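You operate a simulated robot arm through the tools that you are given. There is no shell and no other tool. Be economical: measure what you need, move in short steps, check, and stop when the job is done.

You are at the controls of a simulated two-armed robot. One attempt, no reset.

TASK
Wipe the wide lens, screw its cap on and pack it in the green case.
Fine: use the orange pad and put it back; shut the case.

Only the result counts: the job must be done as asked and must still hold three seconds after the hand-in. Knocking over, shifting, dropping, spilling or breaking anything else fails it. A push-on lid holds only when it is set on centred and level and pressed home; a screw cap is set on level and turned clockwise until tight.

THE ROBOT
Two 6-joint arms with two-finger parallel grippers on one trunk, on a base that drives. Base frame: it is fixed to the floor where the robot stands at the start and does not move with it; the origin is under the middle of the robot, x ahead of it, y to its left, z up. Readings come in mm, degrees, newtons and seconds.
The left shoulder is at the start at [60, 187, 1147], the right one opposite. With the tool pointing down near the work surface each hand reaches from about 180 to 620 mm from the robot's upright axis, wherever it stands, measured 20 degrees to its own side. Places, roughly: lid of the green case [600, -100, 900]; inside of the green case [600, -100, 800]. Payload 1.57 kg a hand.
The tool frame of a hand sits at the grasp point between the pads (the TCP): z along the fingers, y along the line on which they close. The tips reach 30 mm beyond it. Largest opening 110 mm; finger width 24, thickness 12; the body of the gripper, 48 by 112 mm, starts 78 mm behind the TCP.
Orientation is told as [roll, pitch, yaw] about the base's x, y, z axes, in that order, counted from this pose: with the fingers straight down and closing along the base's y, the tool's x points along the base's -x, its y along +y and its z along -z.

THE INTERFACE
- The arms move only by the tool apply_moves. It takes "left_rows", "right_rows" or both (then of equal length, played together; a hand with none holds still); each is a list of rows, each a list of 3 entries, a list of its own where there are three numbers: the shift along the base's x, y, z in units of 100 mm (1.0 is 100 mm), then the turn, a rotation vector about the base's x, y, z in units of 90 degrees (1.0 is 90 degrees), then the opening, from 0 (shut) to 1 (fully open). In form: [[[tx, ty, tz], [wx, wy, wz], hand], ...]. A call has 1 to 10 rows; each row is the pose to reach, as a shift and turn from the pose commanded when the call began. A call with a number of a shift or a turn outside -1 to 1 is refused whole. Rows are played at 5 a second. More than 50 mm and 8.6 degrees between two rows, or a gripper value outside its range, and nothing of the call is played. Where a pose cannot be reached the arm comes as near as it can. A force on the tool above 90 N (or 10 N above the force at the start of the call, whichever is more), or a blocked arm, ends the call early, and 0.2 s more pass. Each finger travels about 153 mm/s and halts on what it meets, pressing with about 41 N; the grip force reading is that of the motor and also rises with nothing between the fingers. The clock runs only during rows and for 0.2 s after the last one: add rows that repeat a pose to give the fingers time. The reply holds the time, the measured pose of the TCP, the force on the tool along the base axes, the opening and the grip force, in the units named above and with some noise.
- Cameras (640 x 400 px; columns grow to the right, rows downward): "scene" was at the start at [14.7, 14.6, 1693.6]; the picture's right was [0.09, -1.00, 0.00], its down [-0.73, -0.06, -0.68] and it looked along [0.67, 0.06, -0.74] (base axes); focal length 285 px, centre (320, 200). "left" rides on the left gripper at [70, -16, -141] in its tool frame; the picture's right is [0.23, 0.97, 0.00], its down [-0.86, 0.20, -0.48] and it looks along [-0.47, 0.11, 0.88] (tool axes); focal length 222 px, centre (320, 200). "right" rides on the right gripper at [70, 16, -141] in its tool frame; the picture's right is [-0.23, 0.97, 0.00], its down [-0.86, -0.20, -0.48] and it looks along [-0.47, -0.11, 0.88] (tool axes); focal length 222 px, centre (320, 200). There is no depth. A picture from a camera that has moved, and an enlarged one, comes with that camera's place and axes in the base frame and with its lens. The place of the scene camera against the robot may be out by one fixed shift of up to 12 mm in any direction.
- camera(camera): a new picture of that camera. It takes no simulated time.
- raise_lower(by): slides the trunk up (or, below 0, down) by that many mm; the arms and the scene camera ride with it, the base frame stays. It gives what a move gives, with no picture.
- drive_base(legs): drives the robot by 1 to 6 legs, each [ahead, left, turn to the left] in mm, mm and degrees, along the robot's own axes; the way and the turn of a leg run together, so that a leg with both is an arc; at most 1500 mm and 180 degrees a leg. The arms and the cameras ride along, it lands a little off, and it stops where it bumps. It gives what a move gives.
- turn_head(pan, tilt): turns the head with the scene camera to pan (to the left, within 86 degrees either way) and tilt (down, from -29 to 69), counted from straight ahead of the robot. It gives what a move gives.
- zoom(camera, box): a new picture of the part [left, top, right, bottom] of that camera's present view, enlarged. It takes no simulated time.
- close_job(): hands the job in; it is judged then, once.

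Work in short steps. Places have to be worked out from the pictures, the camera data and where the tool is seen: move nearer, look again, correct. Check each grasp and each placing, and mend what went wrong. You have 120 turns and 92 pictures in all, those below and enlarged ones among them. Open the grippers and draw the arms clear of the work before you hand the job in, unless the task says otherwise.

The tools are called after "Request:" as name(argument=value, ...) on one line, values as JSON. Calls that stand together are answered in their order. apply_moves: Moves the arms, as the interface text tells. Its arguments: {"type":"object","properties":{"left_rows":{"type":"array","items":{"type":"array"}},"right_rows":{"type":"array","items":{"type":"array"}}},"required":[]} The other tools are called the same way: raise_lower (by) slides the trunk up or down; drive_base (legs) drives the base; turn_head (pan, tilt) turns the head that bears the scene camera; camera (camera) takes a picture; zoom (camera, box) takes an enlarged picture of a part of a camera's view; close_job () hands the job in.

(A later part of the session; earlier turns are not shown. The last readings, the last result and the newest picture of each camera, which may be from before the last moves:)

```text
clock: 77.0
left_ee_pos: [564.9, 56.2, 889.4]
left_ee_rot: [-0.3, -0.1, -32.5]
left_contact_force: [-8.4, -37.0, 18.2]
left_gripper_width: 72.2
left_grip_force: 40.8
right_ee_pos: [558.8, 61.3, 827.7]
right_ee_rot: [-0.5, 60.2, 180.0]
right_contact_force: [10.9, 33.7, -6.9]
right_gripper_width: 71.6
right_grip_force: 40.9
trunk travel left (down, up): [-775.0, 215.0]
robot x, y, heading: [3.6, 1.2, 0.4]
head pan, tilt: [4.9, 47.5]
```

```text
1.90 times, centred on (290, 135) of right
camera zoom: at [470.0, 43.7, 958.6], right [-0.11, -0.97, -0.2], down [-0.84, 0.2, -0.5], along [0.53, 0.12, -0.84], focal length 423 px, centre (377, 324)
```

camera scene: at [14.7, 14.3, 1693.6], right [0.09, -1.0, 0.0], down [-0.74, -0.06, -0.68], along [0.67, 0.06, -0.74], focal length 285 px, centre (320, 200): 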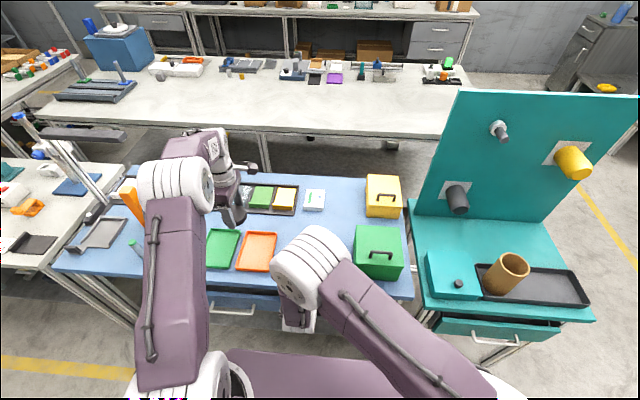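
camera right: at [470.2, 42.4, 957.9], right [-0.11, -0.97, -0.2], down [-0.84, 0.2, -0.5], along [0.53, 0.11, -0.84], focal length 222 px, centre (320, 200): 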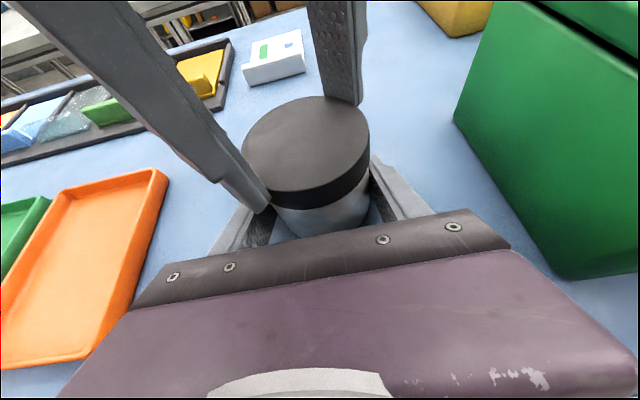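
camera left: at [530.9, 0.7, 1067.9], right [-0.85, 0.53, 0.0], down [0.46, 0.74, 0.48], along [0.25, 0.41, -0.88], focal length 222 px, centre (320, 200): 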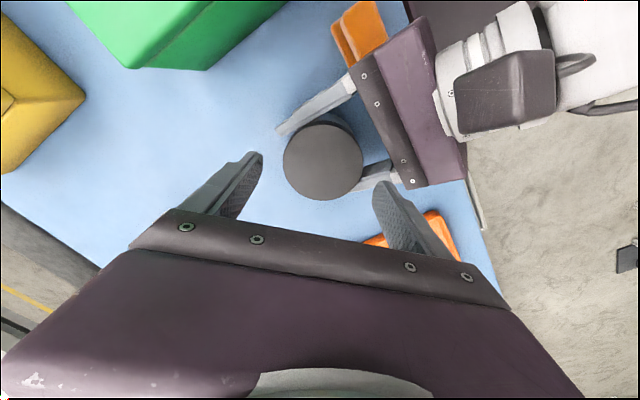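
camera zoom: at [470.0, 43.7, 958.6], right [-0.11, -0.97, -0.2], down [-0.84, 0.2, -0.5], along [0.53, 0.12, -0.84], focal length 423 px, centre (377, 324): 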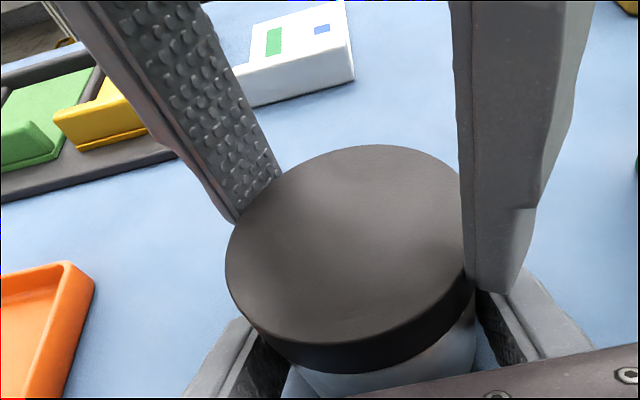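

Side force grows from grip eccentricity (~4 mm), not from the thread. I release and inspect the cap–lens seam closely.

Request:
apply_moves(left_rows=[[[0, 0, 0.01], [0, 0, 0], 0.7], [[0, 0, 0.01], [0, 0, 0], 0.78], [[0.0, 0, 0.2], [0, 0, 0], 0.8], [[0.0, 0.0, 0.4], [0, 0, 0], 0.85], [[0.0, 0.0, 0.4], [0, 0, 0], 0.85]])

Request:
zoom(camera="right", box=[230, 120, 390, 230])

Request:
camera(camera="left")

```text
clock: 78.2
left_ee_pos: [565.3, 60.5, 929.6]
left_ee_rot: [0.1, -0.1, -32.6]
left_contact_force: [-0.7, -0.5, 0.4]
left_gripper_width: 93.3
left_grip_force: 0.0
right_ee_pos: [557.5, 60.4, 827.5]
right_ee_rot: [-0.4, 60.1, 179.5]
right_contact_force: [1.2, 0.4, 13.5]
right_gripper_width: 71.3
right_grip_force: 41.2
trunk travel left (down, up): [-775.0, 215.0]
robot x, y, heading: [-1.9, 3.0, -0.1]
head pan, tilt: [4.9, 47.5]
```

```text
3.64 times, centred on (310, 175) of right
camera zoom: at [469.9, 42.6, 958.4], right [-0.11, -0.97, -0.2], down [-0.84, 0.2, -0.5], along [0.53, 0.11, -0.84], focal length 808 px, centre (356, 291)
```

zoom: 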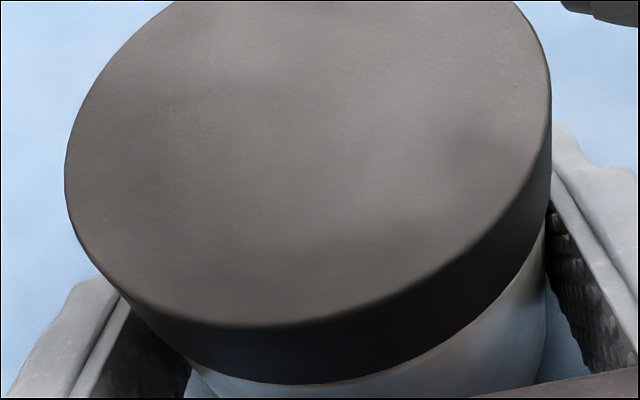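

```text
40 pictures are left
camera left: at [497.4, 84.4, 1071.4], right [0.33, 0.94, 0.0], down [0.83, -0.29, 0.48], along [0.45, -0.16, -0.88], focal length 222 px, centre (320, 200)
```

left: 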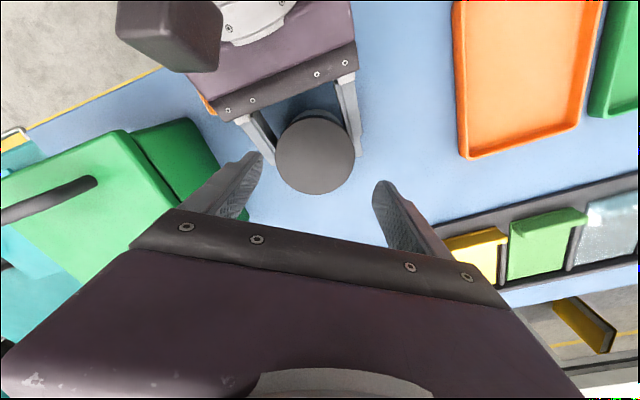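

The cap rests flush on the shoulder; the lens now stands at about [555.5, 59]. I do one more, well-centred stroke to make sure it is tight: back to yaw 35 first.

Request:
apply_moves(left_rows=[[[-0.05, 0, 0], [0, 0, 0.09], 0.85], [[-0.098, -0.01, 0], [0, 0, 0.18], 0.85], [[-0.098, -0.01, 0], [0, 0, 0.27], 0.85], [[-0.098, -0.01, 0], [0, 0, 0.36], 0.85], [[-0.098, -0.01, 0], [0, 0, 0.45], 0.85], [[-0.098, -0.01, 0], [0, 0, 0.54], 0.85], [[-0.098, -0.01, 0], [0, 0, 0.63], 0.85], [[-0.098, -0.01, 0], [0, 0, 0.72], 0.85], [[-0.098, -0.01, 0], [0, 0, 0.75], 0.85], [[-0.098, -0.01, 0], [0, 0, 0.75], 0.85]])

Request:
camera(camera="left")

```text
clock: 80.4
left_ee_pos: [554.9, 59.9, 930.3]
left_ee_rot: [0.0, 0.0, 35.0]
left_contact_force: [0.0, -0.4, 0.1]
left_gripper_width: 93.5
left_grip_force: 0.0
right_ee_pos: [558.3, 58.9, 827.1]
right_ee_rot: [-0.4, 60.2, 179.7]
right_contact_force: [3.7, -1.8, 15.0]
right_gripper_width: 71.3
right_grip_force: 41.0
trunk travel left (down, up): [-775.0, 215.0]
robot x, y, heading: [-1.9, 0.4, 0.2]
head pan, tilt: [4.9, 47.5]
```

```text
39 pictures are left
camera left: at [507.4, 5.4, 1071.9], right [-0.75, 0.67, 0.0], down [0.59, 0.65, 0.48], along [0.32, 0.36, -0.88], focal length 222 px, centre (320, 200)
```

left: 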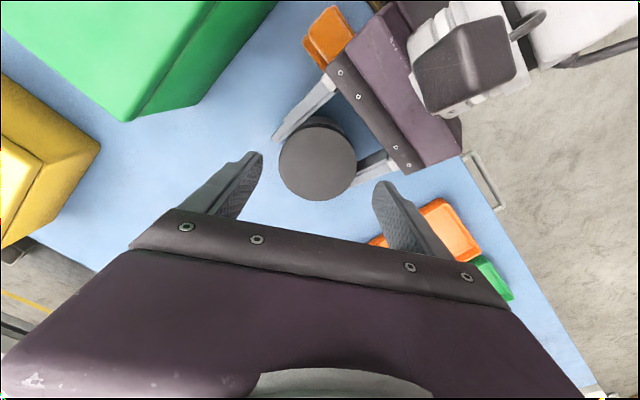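

Cap centre reads [556.5, 58.5]. I fine-centre, descend to z 894, close and turn 70°.

Request:
apply_moves(left_rows=[[[0.015, -0.014, -0.15], [0, 0, 0], 0.85], [[0.015, -0.014, -0.36], [0, 0, 0], 0.8], [[0.015, -0.014, -0.36], [0, 0, 0], 0.7], [[0.015, -0.014, -0.36], [0, 0, 0], 0.6], [[0.015, -0.014, -0.36], [0, 0, 0], 0.5], [[0.015, -0.014, -0.36], [0, 0, 0], 0.5], [[0.015, -0.014, -0.36], [0, 0, 0], 0.5]])

Request:
apply_moves(left_rows=[[[0, 0, -0.01], [0, 0, -0.09], 0.5], [[0, 0, -0.01], [0, 0, -0.18], 0.5], [[0, 0, -0.01], [0, 0, -0.27], 0.5], [[0, 0, -0.01], [0, 0, -0.36], 0.5], [[0, 0, -0.01], [0, 0, -0.45], 0.5], [[0, 0, -0.01], [0, 0, -0.54], 0.5], [[0, 0, -0.01], [0, 0, -0.63], 0.5], [[0, 0, -0.01], [0, 0, -0.72], 0.5], [[0, 0, -0.01], [0, 0, -0.78], 0.5]])

Request:
zoom(camera="right", box=[180, 30, 400, 240])

```text
clock: 82.0
left_ee_pos: [555.2, 57.6, 894.1]
left_ee_rot: [0.2, -0.1, 35.0]
left_contact_force: [-3.0, 5.2, 0.1]
left_gripper_width: 71.6
left_grip_force: 40.8
right_ee_pos: [558.3, 59.4, 827.5]
right_ee_rot: [-0.3, 60.2, 179.7]
right_contact_force: [5.8, -5.2, 14.4]
right_gripper_width: 71.6
right_grip_force: 41.1
trunk travel left (down, up): [-775.0, 215.0]
robot x, y, heading: [-5.2, 2.4, 0.3]
head pan, tilt: [4.9, 47.5]
```

```text
clock: 84.0
left_ee_pos: [559.2, 60.8, 893.0]
left_ee_rot: [0.4, 0.0, -35.4]
left_contact_force: [16.4, 34.2, 13.0]
left_gripper_width: 72.4
left_grip_force: 41.1
right_ee_pos: [559.0, 56.0, 825.9]
right_ee_rot: [-0.5, 59.9, 179.3]
right_contact_force: [-13.2, -37.6, 0.3]
right_gripper_width: 70.9
right_grip_force: 40.7
trunk travel left (down, up): [-775.0, 215.0]
robot x, y, heading: [3.4, 2.9, 0.1]
head pan, tilt: [4.9, 47.5]
```

```text
1.90 times, centred on (290, 135) of right
camera zoom: at [469.6, 40.2, 957.2], right [-0.12, -0.97, -0.2], down [-0.84, 0.21, -0.5], along [0.53, 0.11, -0.84], focal length 423 px, centre (377, 324)
```

zoom: 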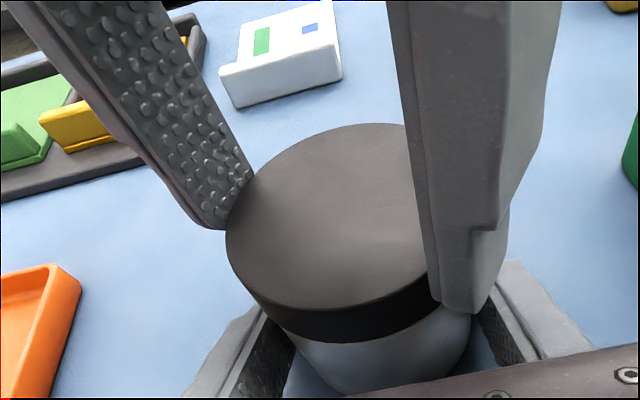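

Stroke done; I consider the cap tight. The right hand now opens and backs out along its axis while the left keeps its grip on the cap.

Request:
apply_moves(right_rows=[[[0, 0, 0], [0, 0, 0], 0.65], [[0, 0, 0.0], [0, 0, 0], 0.75], [[0, 0, 0.0], [0, 0, 0], 0.8], [[-0.17, 0, 0.1], [0, 0, 0], 0.8], [[-0.43, 0, 0.25], [0, 0, 0], 0.8], [[-0.7, 0, 0.45], [0, 0, 0], 0.8], [[-0.95, 0, 0.7], [0, 0, 0], 0.8], [[-0.95, 0, 0.7], [0, 0, 0], 0.8]])

Request:
apply_moves(left_rows=[[[0, 0, 0.1], [0, 0, 0], 0.5], [[0, 0, 0.4], [0, 0, 0], 0.5], [[0, 0, 0.4], [0, 0, 0], 0.5]])

Request:
camera(camera="right")

```text
clock: 85.8
left_ee_pos: [557.0, 58.0, 892.0]
left_ee_rot: [0.1, -0.1, -35.2]
left_contact_force: [-3.9, -0.6, 11.9]
left_gripper_width: 72.6
left_grip_force: 41.2
right_ee_pos: [460.5, 59.9, 898.0]
right_ee_rot: [-0.5, 60.2, 179.8]
right_contact_force: [-0.2, -0.1, 0.4]
right_gripper_width: 88.1
right_grip_force: 0.1
trunk travel left (down, up): [-775.0, 215.0]
robot x, y, heading: [-2.4, -0.2, -0.2]
head pan, tilt: [4.9, 47.5]
```

```text
clock: 86.6
left_ee_pos: [557.4, 59.4, 930.8]
left_ee_rot: [0.0, 0.1, -35.2]
left_contact_force: [0.1, -0.6, -5.6]
left_gripper_width: 72.5
left_grip_force: 41.3
right_ee_pos: [464.0, 59.9, 895.7]
right_ee_rot: [-0.4, 60.0, 179.8]
right_contact_force: [-1.1, 1.5, -0.1]
right_gripper_width: 88.1
right_grip_force: 0.2
trunk travel left (down, up): [-775.0, 215.0]
robot x, y, heading: [-2.5, -1.8, -0.2]
head pan, tilt: [4.9, 47.5]
```

```text
37 pictures are left
camera right: at [376.0, 43.4, 1027.0], right [-0.11, -0.97, -0.2], down [-0.84, 0.2, -0.5], along [0.53, 0.11, -0.84], focal length 222 px, centre (320, 200)
```

right: 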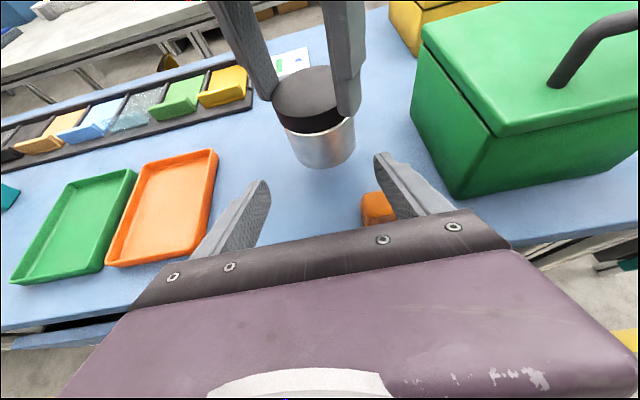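

The lens lifts with the cap (about 5 N). I zoom to check the seam.

Request:
zoom(camera="right", box=[255, 50, 375, 180])

```text
3.08 times, centred on (315, 115) of right
camera zoom: at [376.0, 43.4, 1027.0], right [-0.11, -0.97, -0.2], down [-0.84, 0.2, -0.5], along [0.53, 0.11, -0.84], focal length 684 px, centre (335, 462)
```

zoom: 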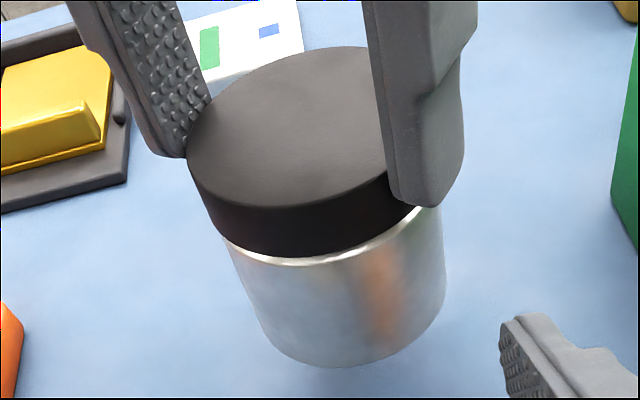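

Cap is flush and level all round. Next I clear the right hand up and to the right, then set the lens down nearer the robot at about [530, 75] so the right hand can later pick it.

Request:
apply_moves(right_rows=[[[0, 0, 0.4], [0, 0, 0], 0.8], [[0, 0, 0.8], [0, 0, 0], 0.8], [[0, -0.2, 1.0], [0, 0, 0], 0.8], [[0, -0.6, 1.0], [0, 0, 0], 0.8], [[0, -1.0, 1.0], [0, 0, 0], 0.8]])

Request:
apply_moves(right_rows=[[[-0.1, -0.4, 0.3], [0, 0, 0], 0.8], [[-0.2, -0.7, 0.5], [0, 0, 0], 0.8], [[-0.3, -1.0, 0.5], [0, 0, 0], 0.8]], left_rows=[[[-0.13, 0.08, 0], [0, 0, 0.08], 0.5], [[-0.27, 0.16, -0.1], [0, 0, 0.16], 0.5], [[-0.27, 0.16, -0.3], [0, 0, 0.24], 0.5]])

```text
clock: 87.8
left_ee_pos: [557.1, 57.5, 931.2]
left_ee_rot: [0.1, 0.1, -35.1]
left_contact_force: [-0.1, -0.9, -5.4]
left_gripper_width: 72.4
left_grip_force: 40.6
right_ee_pos: [465.5, -40.8, 996.7]
right_ee_rot: [-0.6, 60.0, 179.6]
right_contact_force: [0.2, -0.3, 1.0]
right_gripper_width: 88.1
right_grip_force: 0.0
trunk travel left (down, up): [-775.0, 215.0]
robot x, y, heading: [0.1, 1.1, -0.1]
head pan, tilt: [4.9, 47.5]
```

```text
refused: row 1 steps farther than a row can; nothing moved
```

A row was slightly too long; same move with smaller steps.

Request:
apply_moves(right_rows=[[[-0.1, -0.3, 0.2], [0, 0, 0], 0.8], [[-0.2, -0.6, 0.4], [0, 0, 0], 0.8], [[-0.3, -0.9, 0.5], [0, 0, 0], 0.8], [[-0.3, -1.0, 0.5], [0, 0, 0], 0.8]], left_rows=[[[-0.13, 0.08, 0], [0, 0, 0.08], 0.5], [[-0.27, 0.16, -0.1], [0, 0, 0.16], 0.5], [[-0.27, 0.16, -0.3], [0, 0, 0.24], 0.5], [[-0.27, 0.16, -0.36], [0, 0, 0.32], 0.5]])

Request:
apply_moves(left_rows=[[[0, 0, -0.02], [0, 0, 0], 0.5], [[0, 0, -0.035], [0, 0, 0], 0.5], [[0, 0, -0.035], [0, 0, 0], 0.5]])

```text
clock: 88.8
left_ee_pos: [531.1, 76.2, 898.2]
left_ee_rot: [0.1, 0.0, -6.3]
left_contact_force: [-0.2, -0.4, -4.9]
left_gripper_width: 72.7
left_grip_force: 40.7
right_ee_pos: [458.2, -118.9, 1032.1]
right_ee_rot: [-0.3, 60.1, 179.8]
right_contact_force: [0.9, -0.3, 0.4]
right_gripper_width: 88.0
right_grip_force: 0.1
right hand out of reach, approached as far as the arm can: row 2, 3, 4
trunk travel left (down, up): [-775.0, 215.0]
robot x, y, heading: [-4.4, -1.0, 0.0]
head pan, tilt: [4.9, 47.5]
```

```text
clock: 89.6
left_ee_pos: [531.8, 73.6, 894.3]
left_ee_rot: [0.0, 0.0, -6.4]
left_contact_force: [0.3, 1.4, 1.8]
left_gripper_width: 72.5
left_grip_force: 40.8
right_ee_pos: [459.4, -119.6, 1032.4]
right_ee_rot: [-0.3, 60.0, 179.7]
right_contact_force: [-0.1, -0.7, 0.4]
right_gripper_width: 88.0
right_grip_force: 0.1
trunk travel left (down, up): [-775.0, 215.0]
robot x, y, heading: [1.0, -1.2, -0.1]
head pan, tilt: [4.9, 47.5]
```

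The lens stands on the table (force reversed). I release it, lift the left hand away, and begin rolling the right hand 90° about its own axis for the handle.

Request:
apply_moves(left_rows=[[[0, 0, 0], [0, 0, 0], 0.7], [[0, 0, 0], [0, 0, 0], 0.85], [[0, 0, 0.3], [0, 0, 0], 0.85], [[0, 0, 0.7], [0, 0, 0], 0.85], [[0, 0.2, 1.0], [0, 0, 0], 0.85], [[-0.2, 0.6, 1.0], [0, 0, 0], 0.85], [[-0.4, 1.0, 1.0], [0, 0, 0], 0.85], [[-0.4, 1.0, 1.0], [0, 0, 0], 0.85], [[-0.4, 1.0, 1.0], [0, 0, 0], 0.85], [[-0.4, 1.0, 1.0], [0, 0, 0], 0.85]], right_rows=[[[0, 0, 0], [0.078, 0, -0.045], 0.5], [[0, 0, 0], [0.156, 0, -0.09], 0.5], [[0, 0, 0], [0.234, 0, -0.135], 0.5], [[0, 0, 0], [0.312, 0, -0.18], 0.5], [[0, 0, 0], [0.39, 0, -0.225], 0.5], [[0, 0, 0], [0.468, 0, -0.27], 0.5], [[0, 0, 0], [0.546, 0, -0.315], 0.5], [[0, 0, 0], [0.624, 0, -0.36], 0.5], [[0, 0, 0], [0.702, 0, -0.405], 0.5], [[0, 0, 0], [0.78, 0, -0.45], 0.5]])

Request:
camera(camera="scene")

Request:
camera(camera="right")

```text
clock: 91.8
left_ee_pos: [491.2, 175.9, 994.8]
left_ee_rot: [0.1, -0.1, -6.4]
left_contact_force: [-0.6, -0.1, 0.0]
left_gripper_width: 93.7
left_grip_force: 0.0
right_ee_pos: [458.9, -116.6, 1033.8]
right_ee_rot: [-59.9, 7.6, 94.3]
right_contact_force: [-0.6, 0.7, -0.3]
right_gripper_width: 54.8
right_grip_force: 0.1
trunk travel left (down, up): [-775.0, 215.0]
robot x, y, heading: [0.3, 0.0, -0.1]
head pan, tilt: [4.9, 47.5]
```

```text
35 pictures are left
camera scene: at [14.3, 15.0, 1693.6], right [0.09, -1.0, 0.0], down [-0.73, -0.06, -0.68], along [0.67, 0.06, -0.74], focal length 285 px, centre (320, 200)
```

scene: 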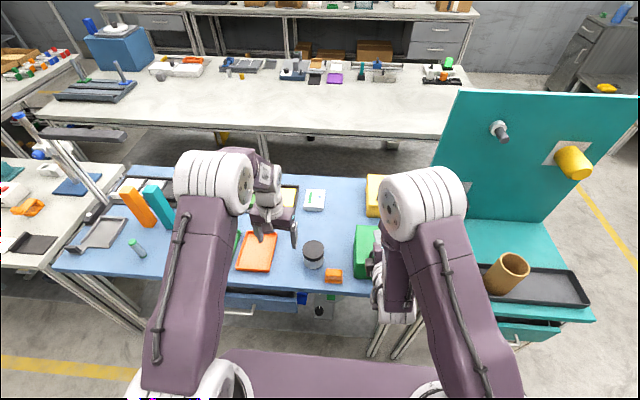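

```text
34 pictures are left
camera right: at [333.2, -188.4, 1099.2], right [-0.5, 0.08, -0.87], down [-0.38, 0.88, 0.3], along [0.78, 0.48, -0.4], focal length 222 px, centre (320, 200)
```

right: 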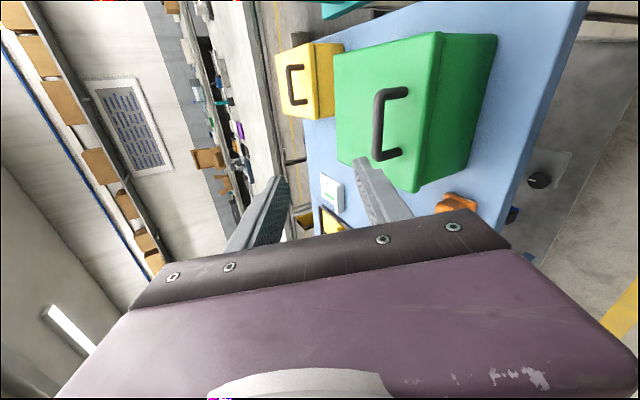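

The handle bar is at about [509, -142, 935], lid spans x 475–636. I finish the roll, flatten the tool to nearly horizontal and come before the handle, fingers one above the other.

Request:
apply_moves(right_rows=[[[0, -0.05, -0.1], [0.087, 0, -0.05], 0.4], [[0, -0.12, -0.3], [0.087, 0, -0.05], 0.4], [[0, -0.25, -0.6], [0.087, 0, -0.05], 0.4]])

Request:
apply_moves(right_rows=[[[-0.1, 0, -0.05], [0, -0.09, 0], 0.3], [[-0.15, 0, -0.1], [0, -0.18, 0], 0.3], [[-0.2, 0, -0.2], [0, -0.26, 0], 0.3], [[-0.2, 0, -0.25], [0, -0.26, 0], 0.3]])

Request:
camera(camera="right")

```text
refused: row 1 steps farther than a row can; nothing moved
```

```text
clock: 92.8
left_ee_pos: [491.6, 174.6, 994.0]
left_ee_rot: [0.1, 0.0, -6.4]
left_contact_force: [0.3, 0.2, 0.6]
left_gripper_width: 93.7
left_grip_force: 0.1
right_ee_pos: [444.6, -107.0, 1009.6]
right_ee_rot: [-83.5, 8.9, 90.7]
right_contact_force: [0.3, -0.1, 0.3]
right_gripper_width: 33.0
right_grip_force: 0.1
right hand out of reach, approached as far as the arm can: row 3, 4
trunk travel left (down, up): [-775.0, 215.0]
robot x, y, heading: [-3.5, -0.1, -0.1]
head pan, tilt: [4.9, 47.5]
```

```text
33 pictures are left
camera right: at [303.3, -179.1, 1019.6], right [-0.11, 0.07, -0.99], down [-0.47, 0.88, 0.12], along [0.88, 0.47, -0.06], focal length 222 px, centre (320, 200)
```

right: 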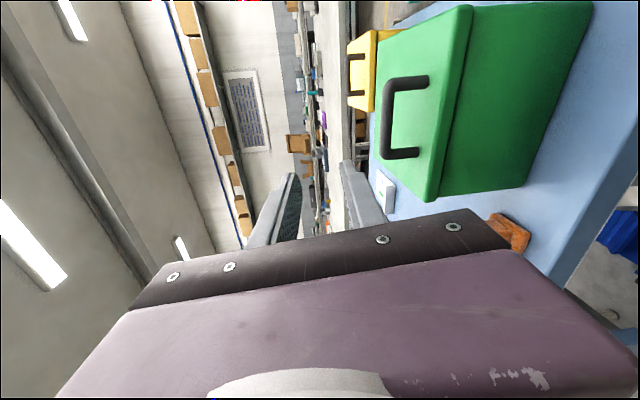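

Now fix the remaining roll (~9°) and lower to before the handle.

Request:
apply_moves(right_rows=[[[0, -0.1, -0.2], [0.045, 0, -0.005], 0.3], [[0.02, -0.2, -0.4], [0.09, 0, -0.01], 0.25], [[0.02, -0.35, -0.6], [0.098, 0, -0.01], 0.25], [[0.02, -0.35, -0.7], [0.098, 0, -0.01], 0.25]])

Request:
camera(camera="right")

Request:
zoom(camera="scene", box=[320, 180, 440, 300])

```text
clock: 93.8
left_ee_pos: [490.6, 175.3, 995.4]
left_ee_rot: [0.1, -0.1, -6.4]
left_contact_force: [-0.6, -0.6, -0.4]
left_gripper_width: 93.7
left_grip_force: 0.1
right_ee_pos: [463.3, -132.3, 935.4]
right_ee_rot: [-83.8, -0.1, 89.9]
right_contact_force: [1.7, -2.0, 3.5]
right_gripper_width: 24.8
right_grip_force: 0.1
right hand out of reach, approached as far as the arm can: row 1, 2, 3, 4
trunk travel left (down, up): [-775.0, 215.0]
robot x, y, heading: [3.9, 2.7, -0.4]
head pan, tilt: [4.9, 47.5]
```

```text
32 pictures are left
camera right: at [319.3, -201.2, 934.3], right [-0.11, 0.23, -0.97], down [-0.45, 0.86, 0.25], along [0.89, 0.46, 0.01], focal length 222 px, centre (320, 200)
```

right: 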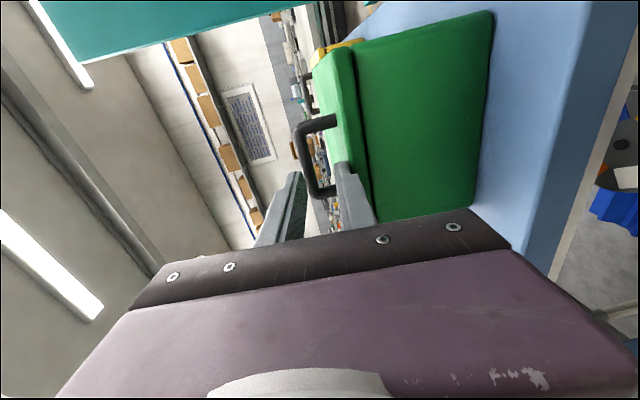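

```text
3.33 times, centred on (380, 240) of scene
camera zoom: at [14.3, 14.7, 1693.7], right [0.09, -1.0, 0.0], down [-0.73, -0.06, -0.68], along [0.67, 0.06, -0.74], focal length 951 px, centre (120, 67)
```

zoom: 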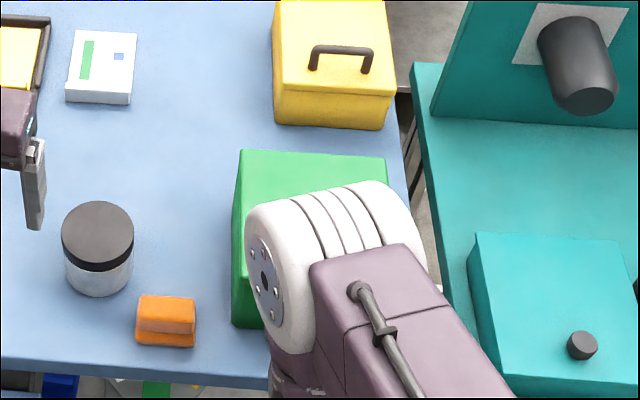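

The arm is too folded here. With nothing in hand, I drive the base straight back 90 mm to give the right arm room; fingers are clear of the handle.

Request:
drive_base(legs=[[-90, 0, 0]])

Request:
apply_moves(right_rows=[[[0.2, -0.03, 0.01], [0, -0.02, 0], 0.25], [[0.4, -0.06, 0.02], [0, -0.04, 0], 0.25], [[0.6, -0.1, 0.03], [0, -0.04, 0], 0.25], [[0.6, -0.1, 0.04], [0, -0.04, 0], 0.25]])

Request:
camera(camera="right")

```text
clock: 94.9
left_ee_pos: [400.7, 175.1, 994.2]
left_ee_rot: [0.1, 0.2, -6.5]
left_contact_force: [0.6, 0.8, -0.1]
left_gripper_width: 93.6
left_grip_force: 0.1
right_ee_pos: [371.8, -131.3, 934.6]
right_ee_rot: [-83.3, -0.1, 90.0]
right_contact_force: [-0.5, 0.2, 0.4]
right_gripper_width: 27.5
right_grip_force: 0.0
trunk travel left (down, up): [-775.0, 215.0]
robot x, y, heading: [-92.0, -0.3, 0.2]
head pan, tilt: [4.9, 47.5]
```

```text
clock: 95.9
left_ee_pos: [400.0, 174.2, 994.2]
left_ee_rot: [0.1, 0.1, -6.4]
left_contact_force: [-0.3, 0.3, 0.0]
left_gripper_width: 93.3
left_grip_force: 0.0
right_ee_pos: [429.7, -131.8, 935.0]
right_ee_rot: [-87.1, -0.1, 89.5]
right_contact_force: [1.0, 0.6, 0.2]
right_gripper_width: 27.5
right_grip_force: 0.0
right hand out of reach, approached as far as the arm can: row 3, 4
trunk travel left (down, up): [-775.0, 215.0]
robot x, y, heading: [-91.1, -1.5, -0.1]
head pan, tilt: [4.9, 47.5]
```

```text
30 pictures are left
camera right: at [285.6, -200.6, 927.0], right [-0.05, 0.23, -0.97], down [-0.46, 0.86, 0.22], along [0.89, 0.46, 0.06], focal length 222 px, centre (320, 200)
```

right: 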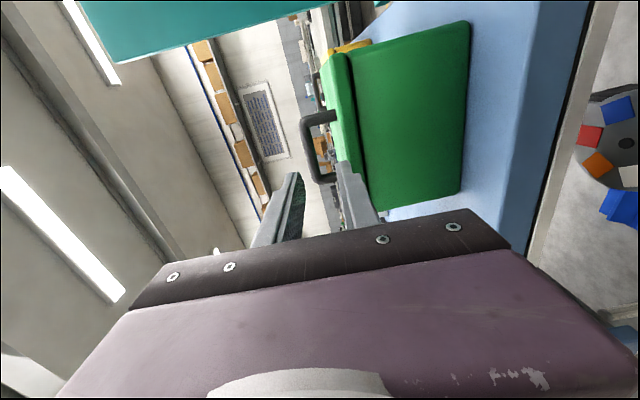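

The bar is at z≈940 and y=-132 is within its span, so y is fine. I advance toward the bar with fingers opened 33 mm.

Request:
apply_moves(right_rows=[[[0.2, 0, 0.02], [0, 0, 0], 0.3], [[0.4, 0, 0.04], [0, 0, 0], 0.3], [[0.4, 0, 0.04], [0, 0, 0], 0.3]])

Request:
camera(camera="right")

```text
clock: 96.7
left_ee_pos: [399.7, 174.5, 994.2]
left_ee_rot: [0.1, 0.0, -6.4]
left_contact_force: [-0.4, 0.5, -0.6]
left_gripper_width: 93.6
left_grip_force: 0.1
right_ee_pos: [466.2, -119.3, 941.3]
right_ee_rot: [-87.1, 0.0, 89.5]
right_contact_force: [0.3, 0.5, 0.3]
right_gripper_width: 32.8
right_grip_force: 0.0
right hand out of reach, approached as far as the arm can: row 1, 2, 3
trunk travel left (down, up): [-775.0, 215.0]
robot x, y, heading: [-92.6, 1.1, 0.1]
head pan, tilt: [4.9, 47.5]
```

```text
29 pictures are left
camera right: at [321.3, -188.3, 932.2], right [-0.05, 0.23, -0.97], down [-0.46, 0.86, 0.22], along [0.89, 0.46, 0.06], focal length 222 px, centre (320, 200)
```

right: 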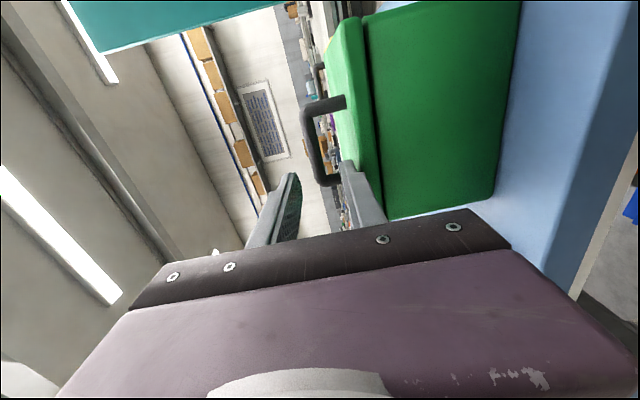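

The wrist limit drags the hand to +y as it extends. I use the base instead: shift 22 mm right, then check, before driving ahead.

Request:
drive_base(legs=[[0, -22, 0]])

Request:
drive_base(legs=[[34, 0, 0]])

Request:
camera(camera="right")

Request:
zoom(camera="scene", box=[300, 160, 440, 290])

```text
clock: 97.5
left_ee_pos: [400.1, 156.4, 993.8]
left_ee_rot: [-0.2, 0.0, -6.4]
left_contact_force: [0.6, 1.1, 0.0]
left_gripper_width: 93.6
left_grip_force: 0.0
right_ee_pos: [464.7, -137.7, 941.0]
right_ee_rot: [-87.1, 0.3, 89.5]
right_contact_force: [-0.1, 1.4, 0.1]
right_gripper_width: 33.1
right_grip_force: 0.2
trunk travel left (down, up): [-775.0, 215.0]
robot x, y, heading: [-89.1, -16.7, -0.1]
head pan, tilt: [4.9, 47.5]
```

```text
clock: 98.3
left_ee_pos: [429.7, 151.8, 996.7]
left_ee_rot: [0.1, -0.1, -6.4]
left_contact_force: [-0.4, -0.8, 0.2]
left_gripper_width: 93.4
left_grip_force: 0.1
right_ee_pos: [494.2, -141.5, 942.3]
right_ee_rot: [-87.2, 0.0, 89.6]
right_contact_force: [0.1, -0.2, -0.3]
right_gripper_width: 33.0
right_grip_force: 0.1
trunk travel left (down, up): [-775.0, 215.0]
robot x, y, heading: [-55.3, -24.1, -0.1]
head pan, tilt: [4.9, 47.5]
```

```text
28 pictures are left
camera right: at [351.5, -210.4, 933.4], right [-0.05, 0.23, -0.97], down [-0.46, 0.86, 0.22], along [0.89, 0.46, 0.07], focal length 222 px, centre (320, 200)
```

right: 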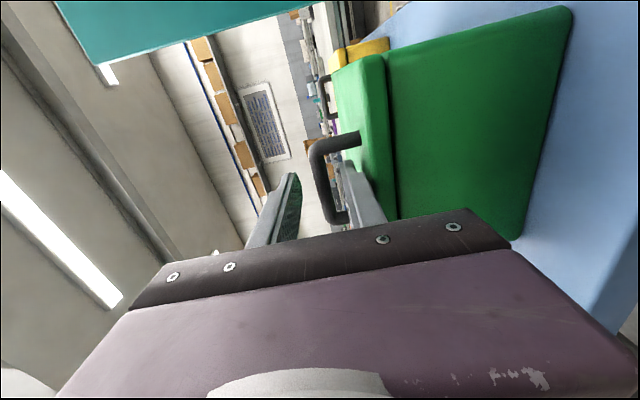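

```text
3.08 times, centred on (370, 225) of scene
camera zoom: at [-49.2, -8.7, 1693.7], right [0.09, -1.0, 0.0], down [-0.73, -0.06, -0.68], along [0.68, 0.06, -0.74], focal length 878 px, centre (166, 123)
```

zoom: 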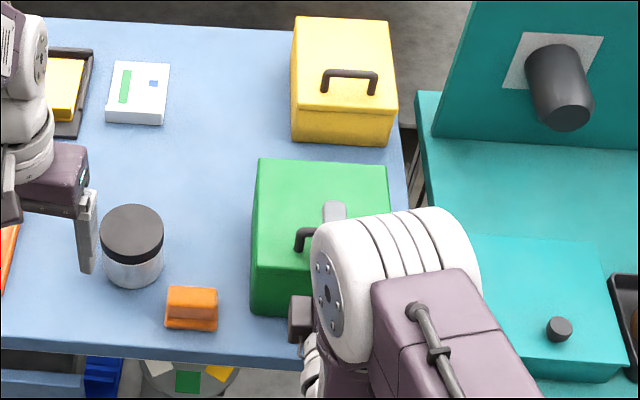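

The bar now sits between the fingers. I yaw the tool −12° in place to ease the wrist limit, narrow the gap to hook the bar, and lift the first 10° of the lid's arc.

Request:
apply_moves(right_rows=[[[0, 0, 0], [0, 0, -0.07], 0.25], [[0, 0, 0], [0, 0, -0.13], 0.2], [[0.02, 0, 0.07], [0, 0, -0.13], 0.18], [[0.05, 0, 0.13], [0, 0, -0.13], 0.18], [[0.1, 0, 0.21], [0, 0, -0.13], 0.18]])

Request:
camera(camera="right")

```text
clock: 99.5
left_ee_pos: [432.4, 152.8, 994.4]
left_ee_rot: [0.2, 0.0, -6.3]
left_contact_force: [0.2, -0.4, -0.1]
left_gripper_width: 93.4
left_grip_force: 0.1
right_ee_pos: [509.2, -141.2, 962.9]
right_ee_rot: [-87.0, 0.0, 77.9]
right_contact_force: [0.0, 0.0, -0.5]
right_gripper_width: 20.2
right_grip_force: 0.2
trunk travel left (down, up): [-775.0, 215.0]
robot x, y, heading: [-57.6, -22.9, 0.1]
head pan, tilt: [4.9, 47.5]
```

```text
26 pictures are left
camera right: at [354.1, -179.0, 953.3], right [0.0, 0.23, -0.97], down [-0.28, 0.93, 0.22], along [0.96, 0.27, 0.06], focal length 222 px, centre (320, 200)
```

right: 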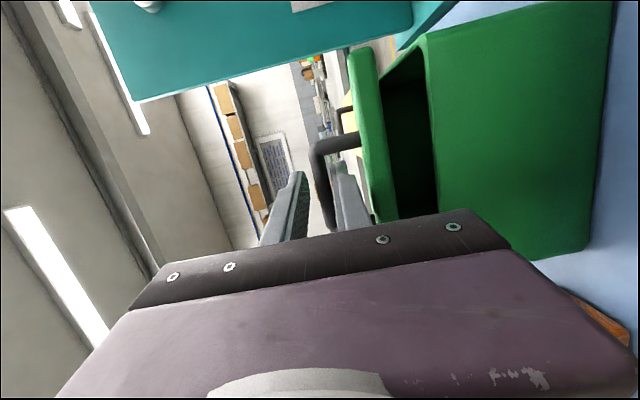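

The lid is opening, nearly weightless, with the arm in reach. I follow the arc up to about 60°.

Request:
apply_moves(right_rows=[[[0.06, 0, 0.1], [0, 0, 0], 0.18], [[0.13, 0, 0.194], [0, 0, 0], 0.18], [[0.21, 0, 0.28], [0, 0, 0], 0.18], [[0.3, 0, 0.36], [0, 0, 0], 0.18], [[0.39, 0, 0.43], [0, 0, 0], 0.18], [[0.49, 0, 0.497], [0, 0, 0], 0.18], [[0.59, 0, 0.55], [0, 0, 0], 0.18], [[0.7, 0, 0.597], [0, 0, 0], 0.18], [[0.81, 0, 0.63], [0, 0, 0], 0.18], [[0.92, 0, 0.66], [0, 0, 0], 0.18]])

Request:
camera(camera="right")

```text
clock: 100.9
left_ee_pos: [426.3, 154.2, 998.2]
left_ee_rot: [0.0, -0.4, -6.4]
left_contact_force: [0.4, -0.7, 0.2]
left_gripper_width: 93.6
left_grip_force: 0.1
right_ee_pos: [533.8, -141.1, 996.6]
right_ee_rot: [-84.3, 1.2, 78.0]
right_contact_force: [-60.0, 9.4, 2.6]
right_gripper_width: 21.5
right_grip_force: 1.4
trunk travel left (down, up): [-775.0, 215.0]
robot x, y, heading: [-59.9, -24.0, -0.0]
head pan, tilt: [4.9, 47.5]
stopped in row 6 (right hand): the force on the tool passed its limit (the readings are from after the stop); the commanded pose is now the measured one
```

```text
25 pictures are left
camera right: at [380.2, -179.9, 995.4], right [-0.05, 0.22, -0.97], down [-0.27, 0.94, 0.23], along [0.96, 0.27, 0.01], focal length 222 px, centre (320, 200)
```

right: 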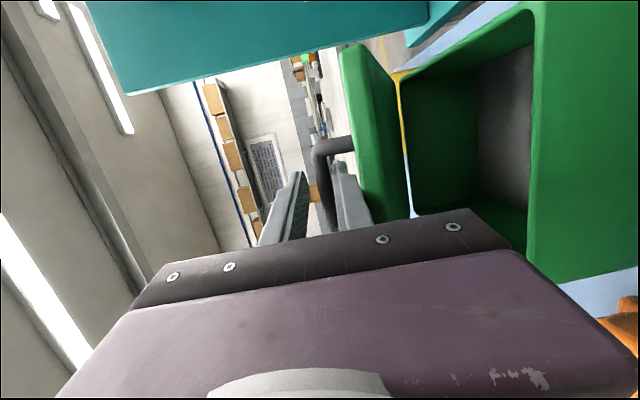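

Something resisted with 60 N. I check from the scene camera whether the lid is hinged or lifts off.

Request:
zoom(camera="scene", box=[300, 140, 460, 290])

Request:
camera(camera="left")

```text
2.67 times, centred on (380, 215) of scene
camera zoom: at [-56.4, -4.5, 1694.0], right [0.09, -1.0, 0.0], down [-0.73, -0.06, -0.68], along [0.68, 0.06, -0.73], focal length 761 px, centre (160, 160)
```

zoom: 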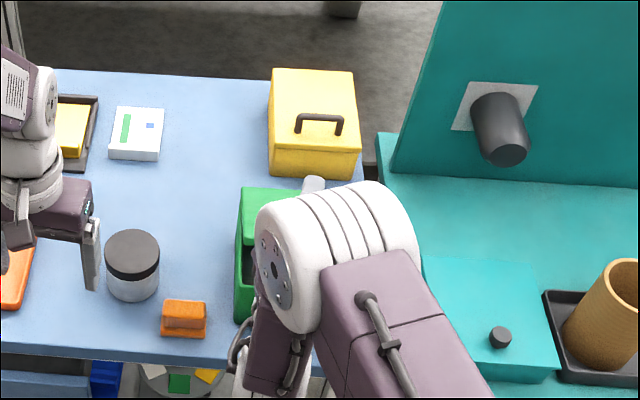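

```text
23 pictures are left
camera left: at [352.9, 145.5, 1139.3], right [-0.12, 0.99, 0.0], down [0.87, 0.1, 0.49], along [0.48, 0.06, -0.87], focal length 222 px, centre (320, 200)
```

left: 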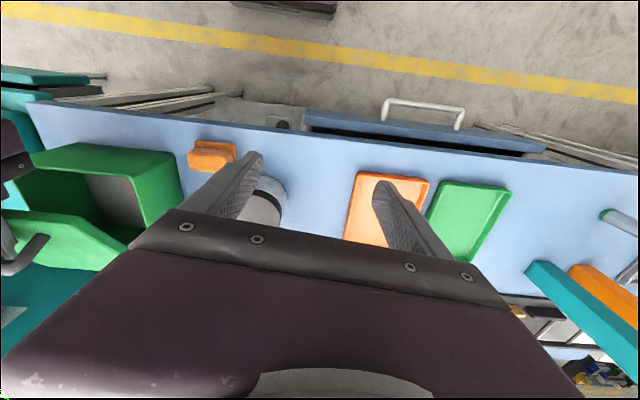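

The lid is hinged at the back; my fingertips pressed its face and jammed against the upper finger. I back off a little, widen the gap, and continue the arc with the bar nearer the tips.

Request:
apply_moves(right_rows=[[[-0.08, 0, 0], [0, 0, 0], 0.27], [[-0.03, 0, 0.09], [0, 0, 0], 0.27], [[0.07, 0, 0.17], [0, 0, 0], 0.27], [[0.165, 0, 0.23], [0, 0, 0], 0.27], [[0.27, 0, 0.29], [0, 0, 0], 0.27], [[0.38, 0, 0.33], [0, 0, 0], 0.27], [[0.49, 0, 0.365], [0, 0, 0], 0.27], [[0.6, 0, 0.39], [0, 0, 0], 0.27]])

Request:
camera(camera="right")

```text
clock: 102.0
left_ee_pos: [424.8, 155.0, 999.6]
left_ee_rot: [0.1, -0.4, -6.4]
left_contact_force: [0.6, -0.2, -0.8]
left_gripper_width: 93.7
left_grip_force: 0.0
right_ee_pos: [542.4, -141.6, 1006.0]
right_ee_rot: [-81.7, 1.8, 78.2]
right_contact_force: [-61.0, 9.2, 9.7]
right_gripper_width: 26.4
right_grip_force: 0.1
trunk travel left (down, up): [-775.0, 215.0]
robot x, y, heading: [-57.5, -26.1, -0.1]
head pan, tilt: [4.9, 47.5]
stopped in row 5 (right hand): the force on the tool passed its limit (the readings are from after the stop); the commanded pose is now the measured one
```

```text
22 pictures are left
camera right: at [388.5, -180.2, 1012.0], right [-0.1, 0.22, -0.97], down [-0.26, 0.94, 0.24], along [0.96, 0.27, -0.03], focal length 222 px, centre (320, 200)
```

right: 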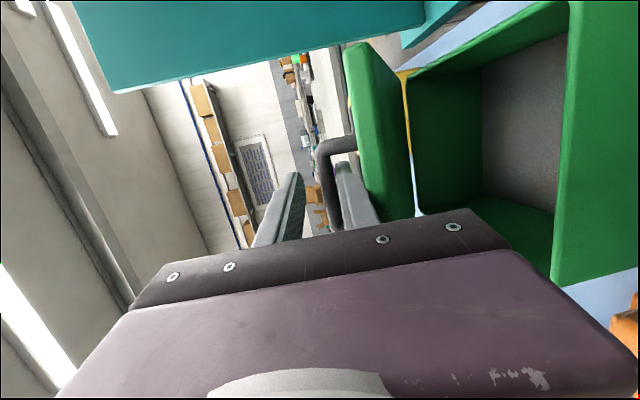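

I need to understand that seam at the lid's rear; zooming in.

Request:
zoom(camera="right", box=[270, 20, 470, 230])

```text
1.90 times, centred on (370, 125) of right
camera zoom: at [388.5, -180.2, 1012.0], right [-0.1, 0.22, -0.97], down [-0.26, 0.94, 0.24], along [0.96, 0.27, -0.03], focal length 423 px, centre (225, 343)
```

zoom: 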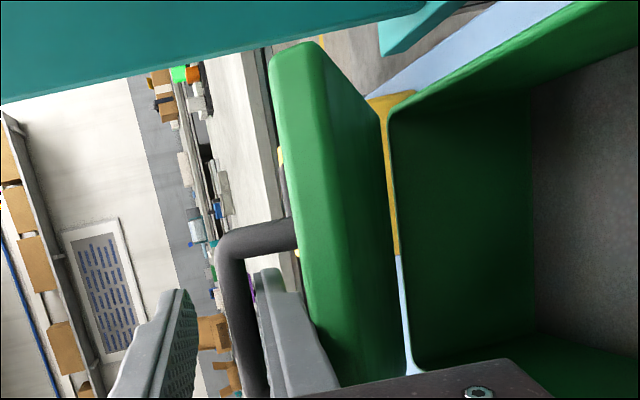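

Now clear: the horizontal lower finger wedges between the bar and the lid's front edge as it tilts. I continue the arc while pitching the hand nose-down along with the lid.

Request:
apply_moves(right_rows=[[[-0.05, 0, 0.02], [0.009, 0.044, 0], 0.3], [[-0.02, 0, 0.03], [0.0185, 0.087, 0], 0.3], [[0.08, 0, 0.1], [0.029, 0.136, 0], 0.3], [[0.176, 0, 0.17], [0.0387, 0.182, 0], 0.3], [[0.29, 0, 0.23], [0.05, 0.236, 0], 0.3], [[0.41, 0, 0.28], [0.062, 0.29, 0], 0.3], [[0.535, 0, 0.325], [0.073, 0.344, 0], 0.3], [[0.66, 0, 0.352], [0.085, 0.399, 0], 0.3]])

Request:
camera(camera="right")

```text
clock: 103.8
left_ee_pos: [430.0, 153.1, 994.7]
left_ee_rot: [0.0, -0.1, -6.3]
left_contact_force: [-1.1, -0.5, 0.3]
left_gripper_width: 93.6
left_grip_force: 0.1
right_ee_pos: [619.7, -142.0, 1041.7]
right_ee_rot: [-45.5, 1.6, 79.0]
right_contact_force: [-18.3, 4.0, -7.0]
right_gripper_width: 49.2
right_grip_force: 9.3
trunk travel left (down, up): [-775.0, 215.0]
robot x, y, heading: [-58.6, -26.6, 0.1]
head pan, tilt: [4.9, 47.5]
```

```text
20 pictures are left
camera right: at [495.7, -187.7, 1130.0], right [-0.63, 0.33, -0.7], down [-0.03, 0.89, 0.45], along [0.77, 0.31, -0.55], focal length 222 px, centre (320, 200)
```

right: 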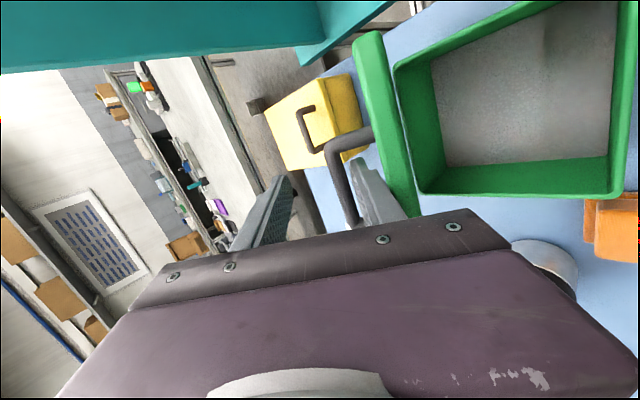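

The lid is at about 62°, the hand following well. I continue pitching and pushing toward 80°.

Request:
apply_moves(right_rows=[[[0.07, 0, 0.01], [0.0116, 0.054, 0], 0.45], [[0.145, 0, 0.02], [0.024, 0.114, 0], 0.45], [[0.26, 0, 0.015], [0.035, 0.163, 0], 0.45], [[0.38, 0, 0.0], [0.044, 0.206, 0], 0.45], [[0.5, 0, -0.03], [0.05, 0.235, 0], 0.45]])

Request:
camera(camera="right")

```text
clock: 105.0
left_ee_pos: [432.4, 153.0, 994.4]
left_ee_rot: [0.1, 0.0, -6.4]
left_contact_force: [0.4, -0.2, -0.4]
left_gripper_width: 93.5
left_grip_force: 0.2
right_ee_pos: [631.7, -141.0, 1038.0]
right_ee_rot: [-24.4, 0.8, 79.4]
right_contact_force: [-0.1, 0.5, 0.2]
right_gripper_width: 49.5
right_grip_force: 0.5
right hand out of reach, approached as far as the arm can: row 4, 5
trunk travel left (down, up): [-775.0, 215.0]
robot x, y, heading: [-58.2, -23.7, -0.0]
head pan, tilt: [4.9, 47.5]
```

```text
19 pictures are left
camera right: at [547.4, -194.5, 1159.7], right [-0.83, 0.38, -0.41], down [0.14, 0.85, 0.51], along [0.54, 0.36, -0.76], focal length 222 px, centre (320, 200)
```

right: 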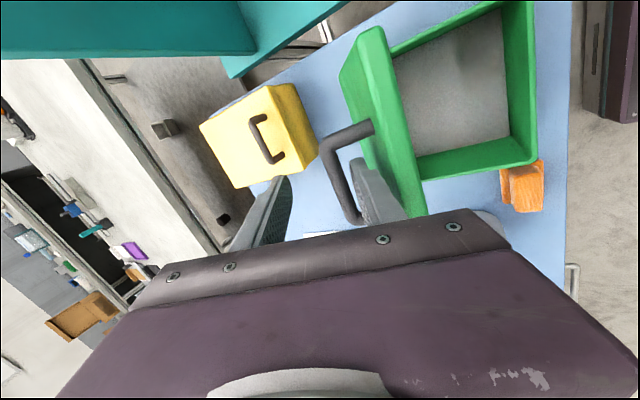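

Tool is nose-down 66°, force zero, lid ~70°. The arm is at its reach, so I drive the base ahead 55 mm (toward its starting place), pushing the lid past vertical.

Request:
drive_base(legs=[[55, 0, 0]])

Request:
camera(camera="right")

```text
clock: 105.9
left_ee_pos: [478.1, 153.7, 998.6]
left_ee_rot: [0.1, -0.5, -6.3]
left_contact_force: [0.1, 0.9, -0.3]
left_gripper_width: 93.4
left_grip_force: 0.0
right_ee_pos: [677.3, -141.1, 1043.6]
right_ee_rot: [-24.6, 1.1, 79.5]
right_contact_force: [-33.0, -6.3, 35.8]
right_gripper_width: 61.5
right_grip_force: 7.1
trunk travel left (down, up): [-775.0, 215.0]
robot x, y, heading: [-7.2, -23.5, 0.3]
head pan, tilt: [4.9, 47.5]
```

```text
18 pictures are left
camera right: at [591.1, -194.3, 1166.9], right [-0.83, 0.38, -0.41], down [0.14, 0.85, 0.5], along [0.54, 0.36, -0.76], focal length 222 px, centre (320, 200)
```

right: 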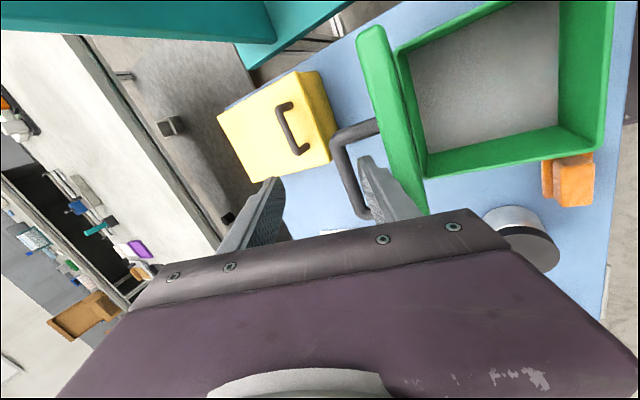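

The lid is about upright with the finger wedged a bit (33 N). I withdraw the hand slowly along its axis and see whether the lid stays.

Request:
apply_moves(right_rows=[[[0.03, 0, 0.08], [0, 0, 0], 0.6], [[0.0, 0, 0.18], [0, 0, 0], 0.65], [[-0.05, 0, 0.3], [0, 0, 0], 0.65]])

Request:
camera(camera="right")

```text
clock: 106.7
left_ee_pos: [492.1, 152.0, 990.9]
left_ee_rot: [0.1, 0.3, -6.4]
left_contact_force: [-1.1, -0.2, -0.1]
left_gripper_width: 93.4
left_grip_force: 0.1
right_ee_pos: [681.9, -144.2, 1054.5]
right_ee_rot: [-22.8, 1.5, 79.5]
right_contact_force: [-9.8, -1.6, -49.5]
right_gripper_width: 95.4
right_grip_force: 13.3
trunk travel left (down, up): [-775.0, 215.0]
robot x, y, heading: [-3.3, -23.9, 0.2]
head pan, tilt: [4.9, 47.5]
```

```text
17 pictures are left
camera right: at [601.3, -196.5, 1181.2], right [-0.84, 0.38, -0.38], down [0.16, 0.85, 0.5], along [0.51, 0.36, -0.78], focal length 222 px, centre (320, 200)
```

right: 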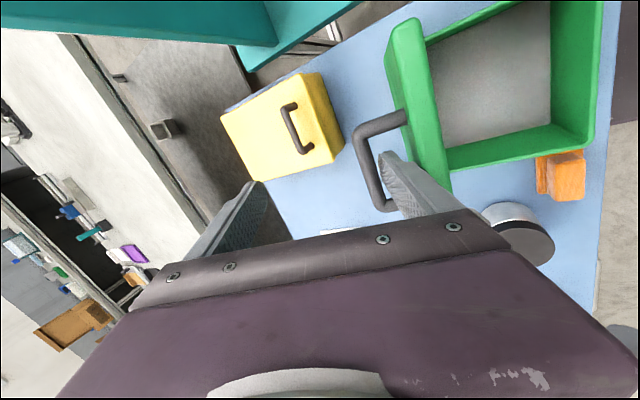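

The bar drags the lower finger; the hand is too far forward. I shift back in −x with the gripper fully open so the finger is free in the handle gap.

Request:
apply_moves(right_rows=[[[0.0, 0, -0.08], [0, 0, 0], 0.95], [[0.05, 0, -0.08], [0, 0.05, 0], 1], [[0.05, 0, -0.04], [0.02, 0.1, 0], 1]])

Request:
zoom(camera="scene", box=[300, 100, 460, 290])

```text
clock: 107.5
left_ee_pos: [485.6, 152.2, 996.1]
left_ee_rot: [0.1, 0.0, -6.4]
left_contact_force: [0.2, -0.1, 0.0]
left_gripper_width: 93.5
left_grip_force: 0.0
right_ee_pos: [645.4, -146.1, 1063.4]
right_ee_rot: [-14.9, 0.9, 79.7]
right_contact_force: [-0.5, 0.1, 0.2]
right_gripper_width: 110.0
right_grip_force: 0.0
right hand out of reach, approached as far as the arm can: row 2, 3
trunk travel left (down, up): [-775.0, 215.0]
robot x, y, heading: [-3.5, -22.6, 0.1]
head pan, tilt: [4.9, 47.5]
```

```text
2.11 times, centred on (380, 195) of scene
camera zoom: at [9.6, -8.5, 1693.8], right [0.09, -1.0, 0.0], down [-0.73, -0.06, -0.68], along [0.67, 0.06, -0.74], focal length 601 px, centre (194, 210)
```

zoom: 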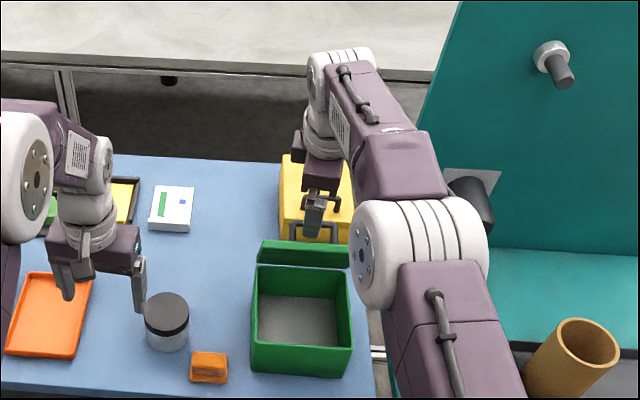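

Forces vanish and the lid looks upright. I lift the hand straight up out of the handle.

Request:
apply_moves(right_rows=[[[0.02, 0, 0.2], [0, 0, 0], 1], [[0.02, 0, 0.45], [0, 0, 0], 1], [[0.0, 0, 0.7], [0, 0, 0], 1], [[0.0, 0, 0.9], [0, 0, 0], 1]])

Request:
zoom(camera="scene", box=[300, 100, 460, 290])

```text
clock: 108.5
left_ee_pos: [486.6, 152.4, 993.9]
left_ee_rot: [0.0, 0.0, -6.4]
left_contact_force: [0.0, 0.8, 0.5]
left_gripper_width: 93.7
left_grip_force: 0.0
right_ee_pos: [636.9, -145.9, 1139.0]
right_ee_rot: [-14.7, 0.9, 79.6]
right_contact_force: [0.3, -0.3, -0.4]
right_gripper_width: 110.1
right_grip_force: 0.1
right hand out of reach, approached as far as the arm can: row 2, 3, 4
trunk travel left (down, up): [-775.0, 215.0]
robot x, y, heading: [-3.2, -25.2, 0.1]
head pan, tilt: [4.9, 47.5]
```

```text
2.11 times, centred on (380, 195) of scene
camera zoom: at [10.9, -7.2, 1693.6], right [0.09, -1.0, 0.0], down [-0.74, -0.06, -0.67], along [0.67, 0.06, -0.74], focal length 601 px, centre (194, 210)
```

zoom: 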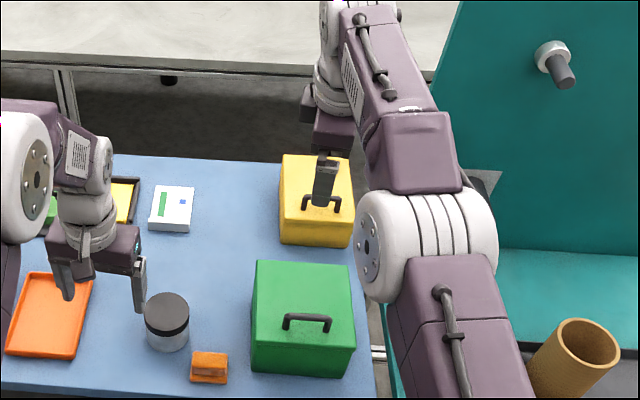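

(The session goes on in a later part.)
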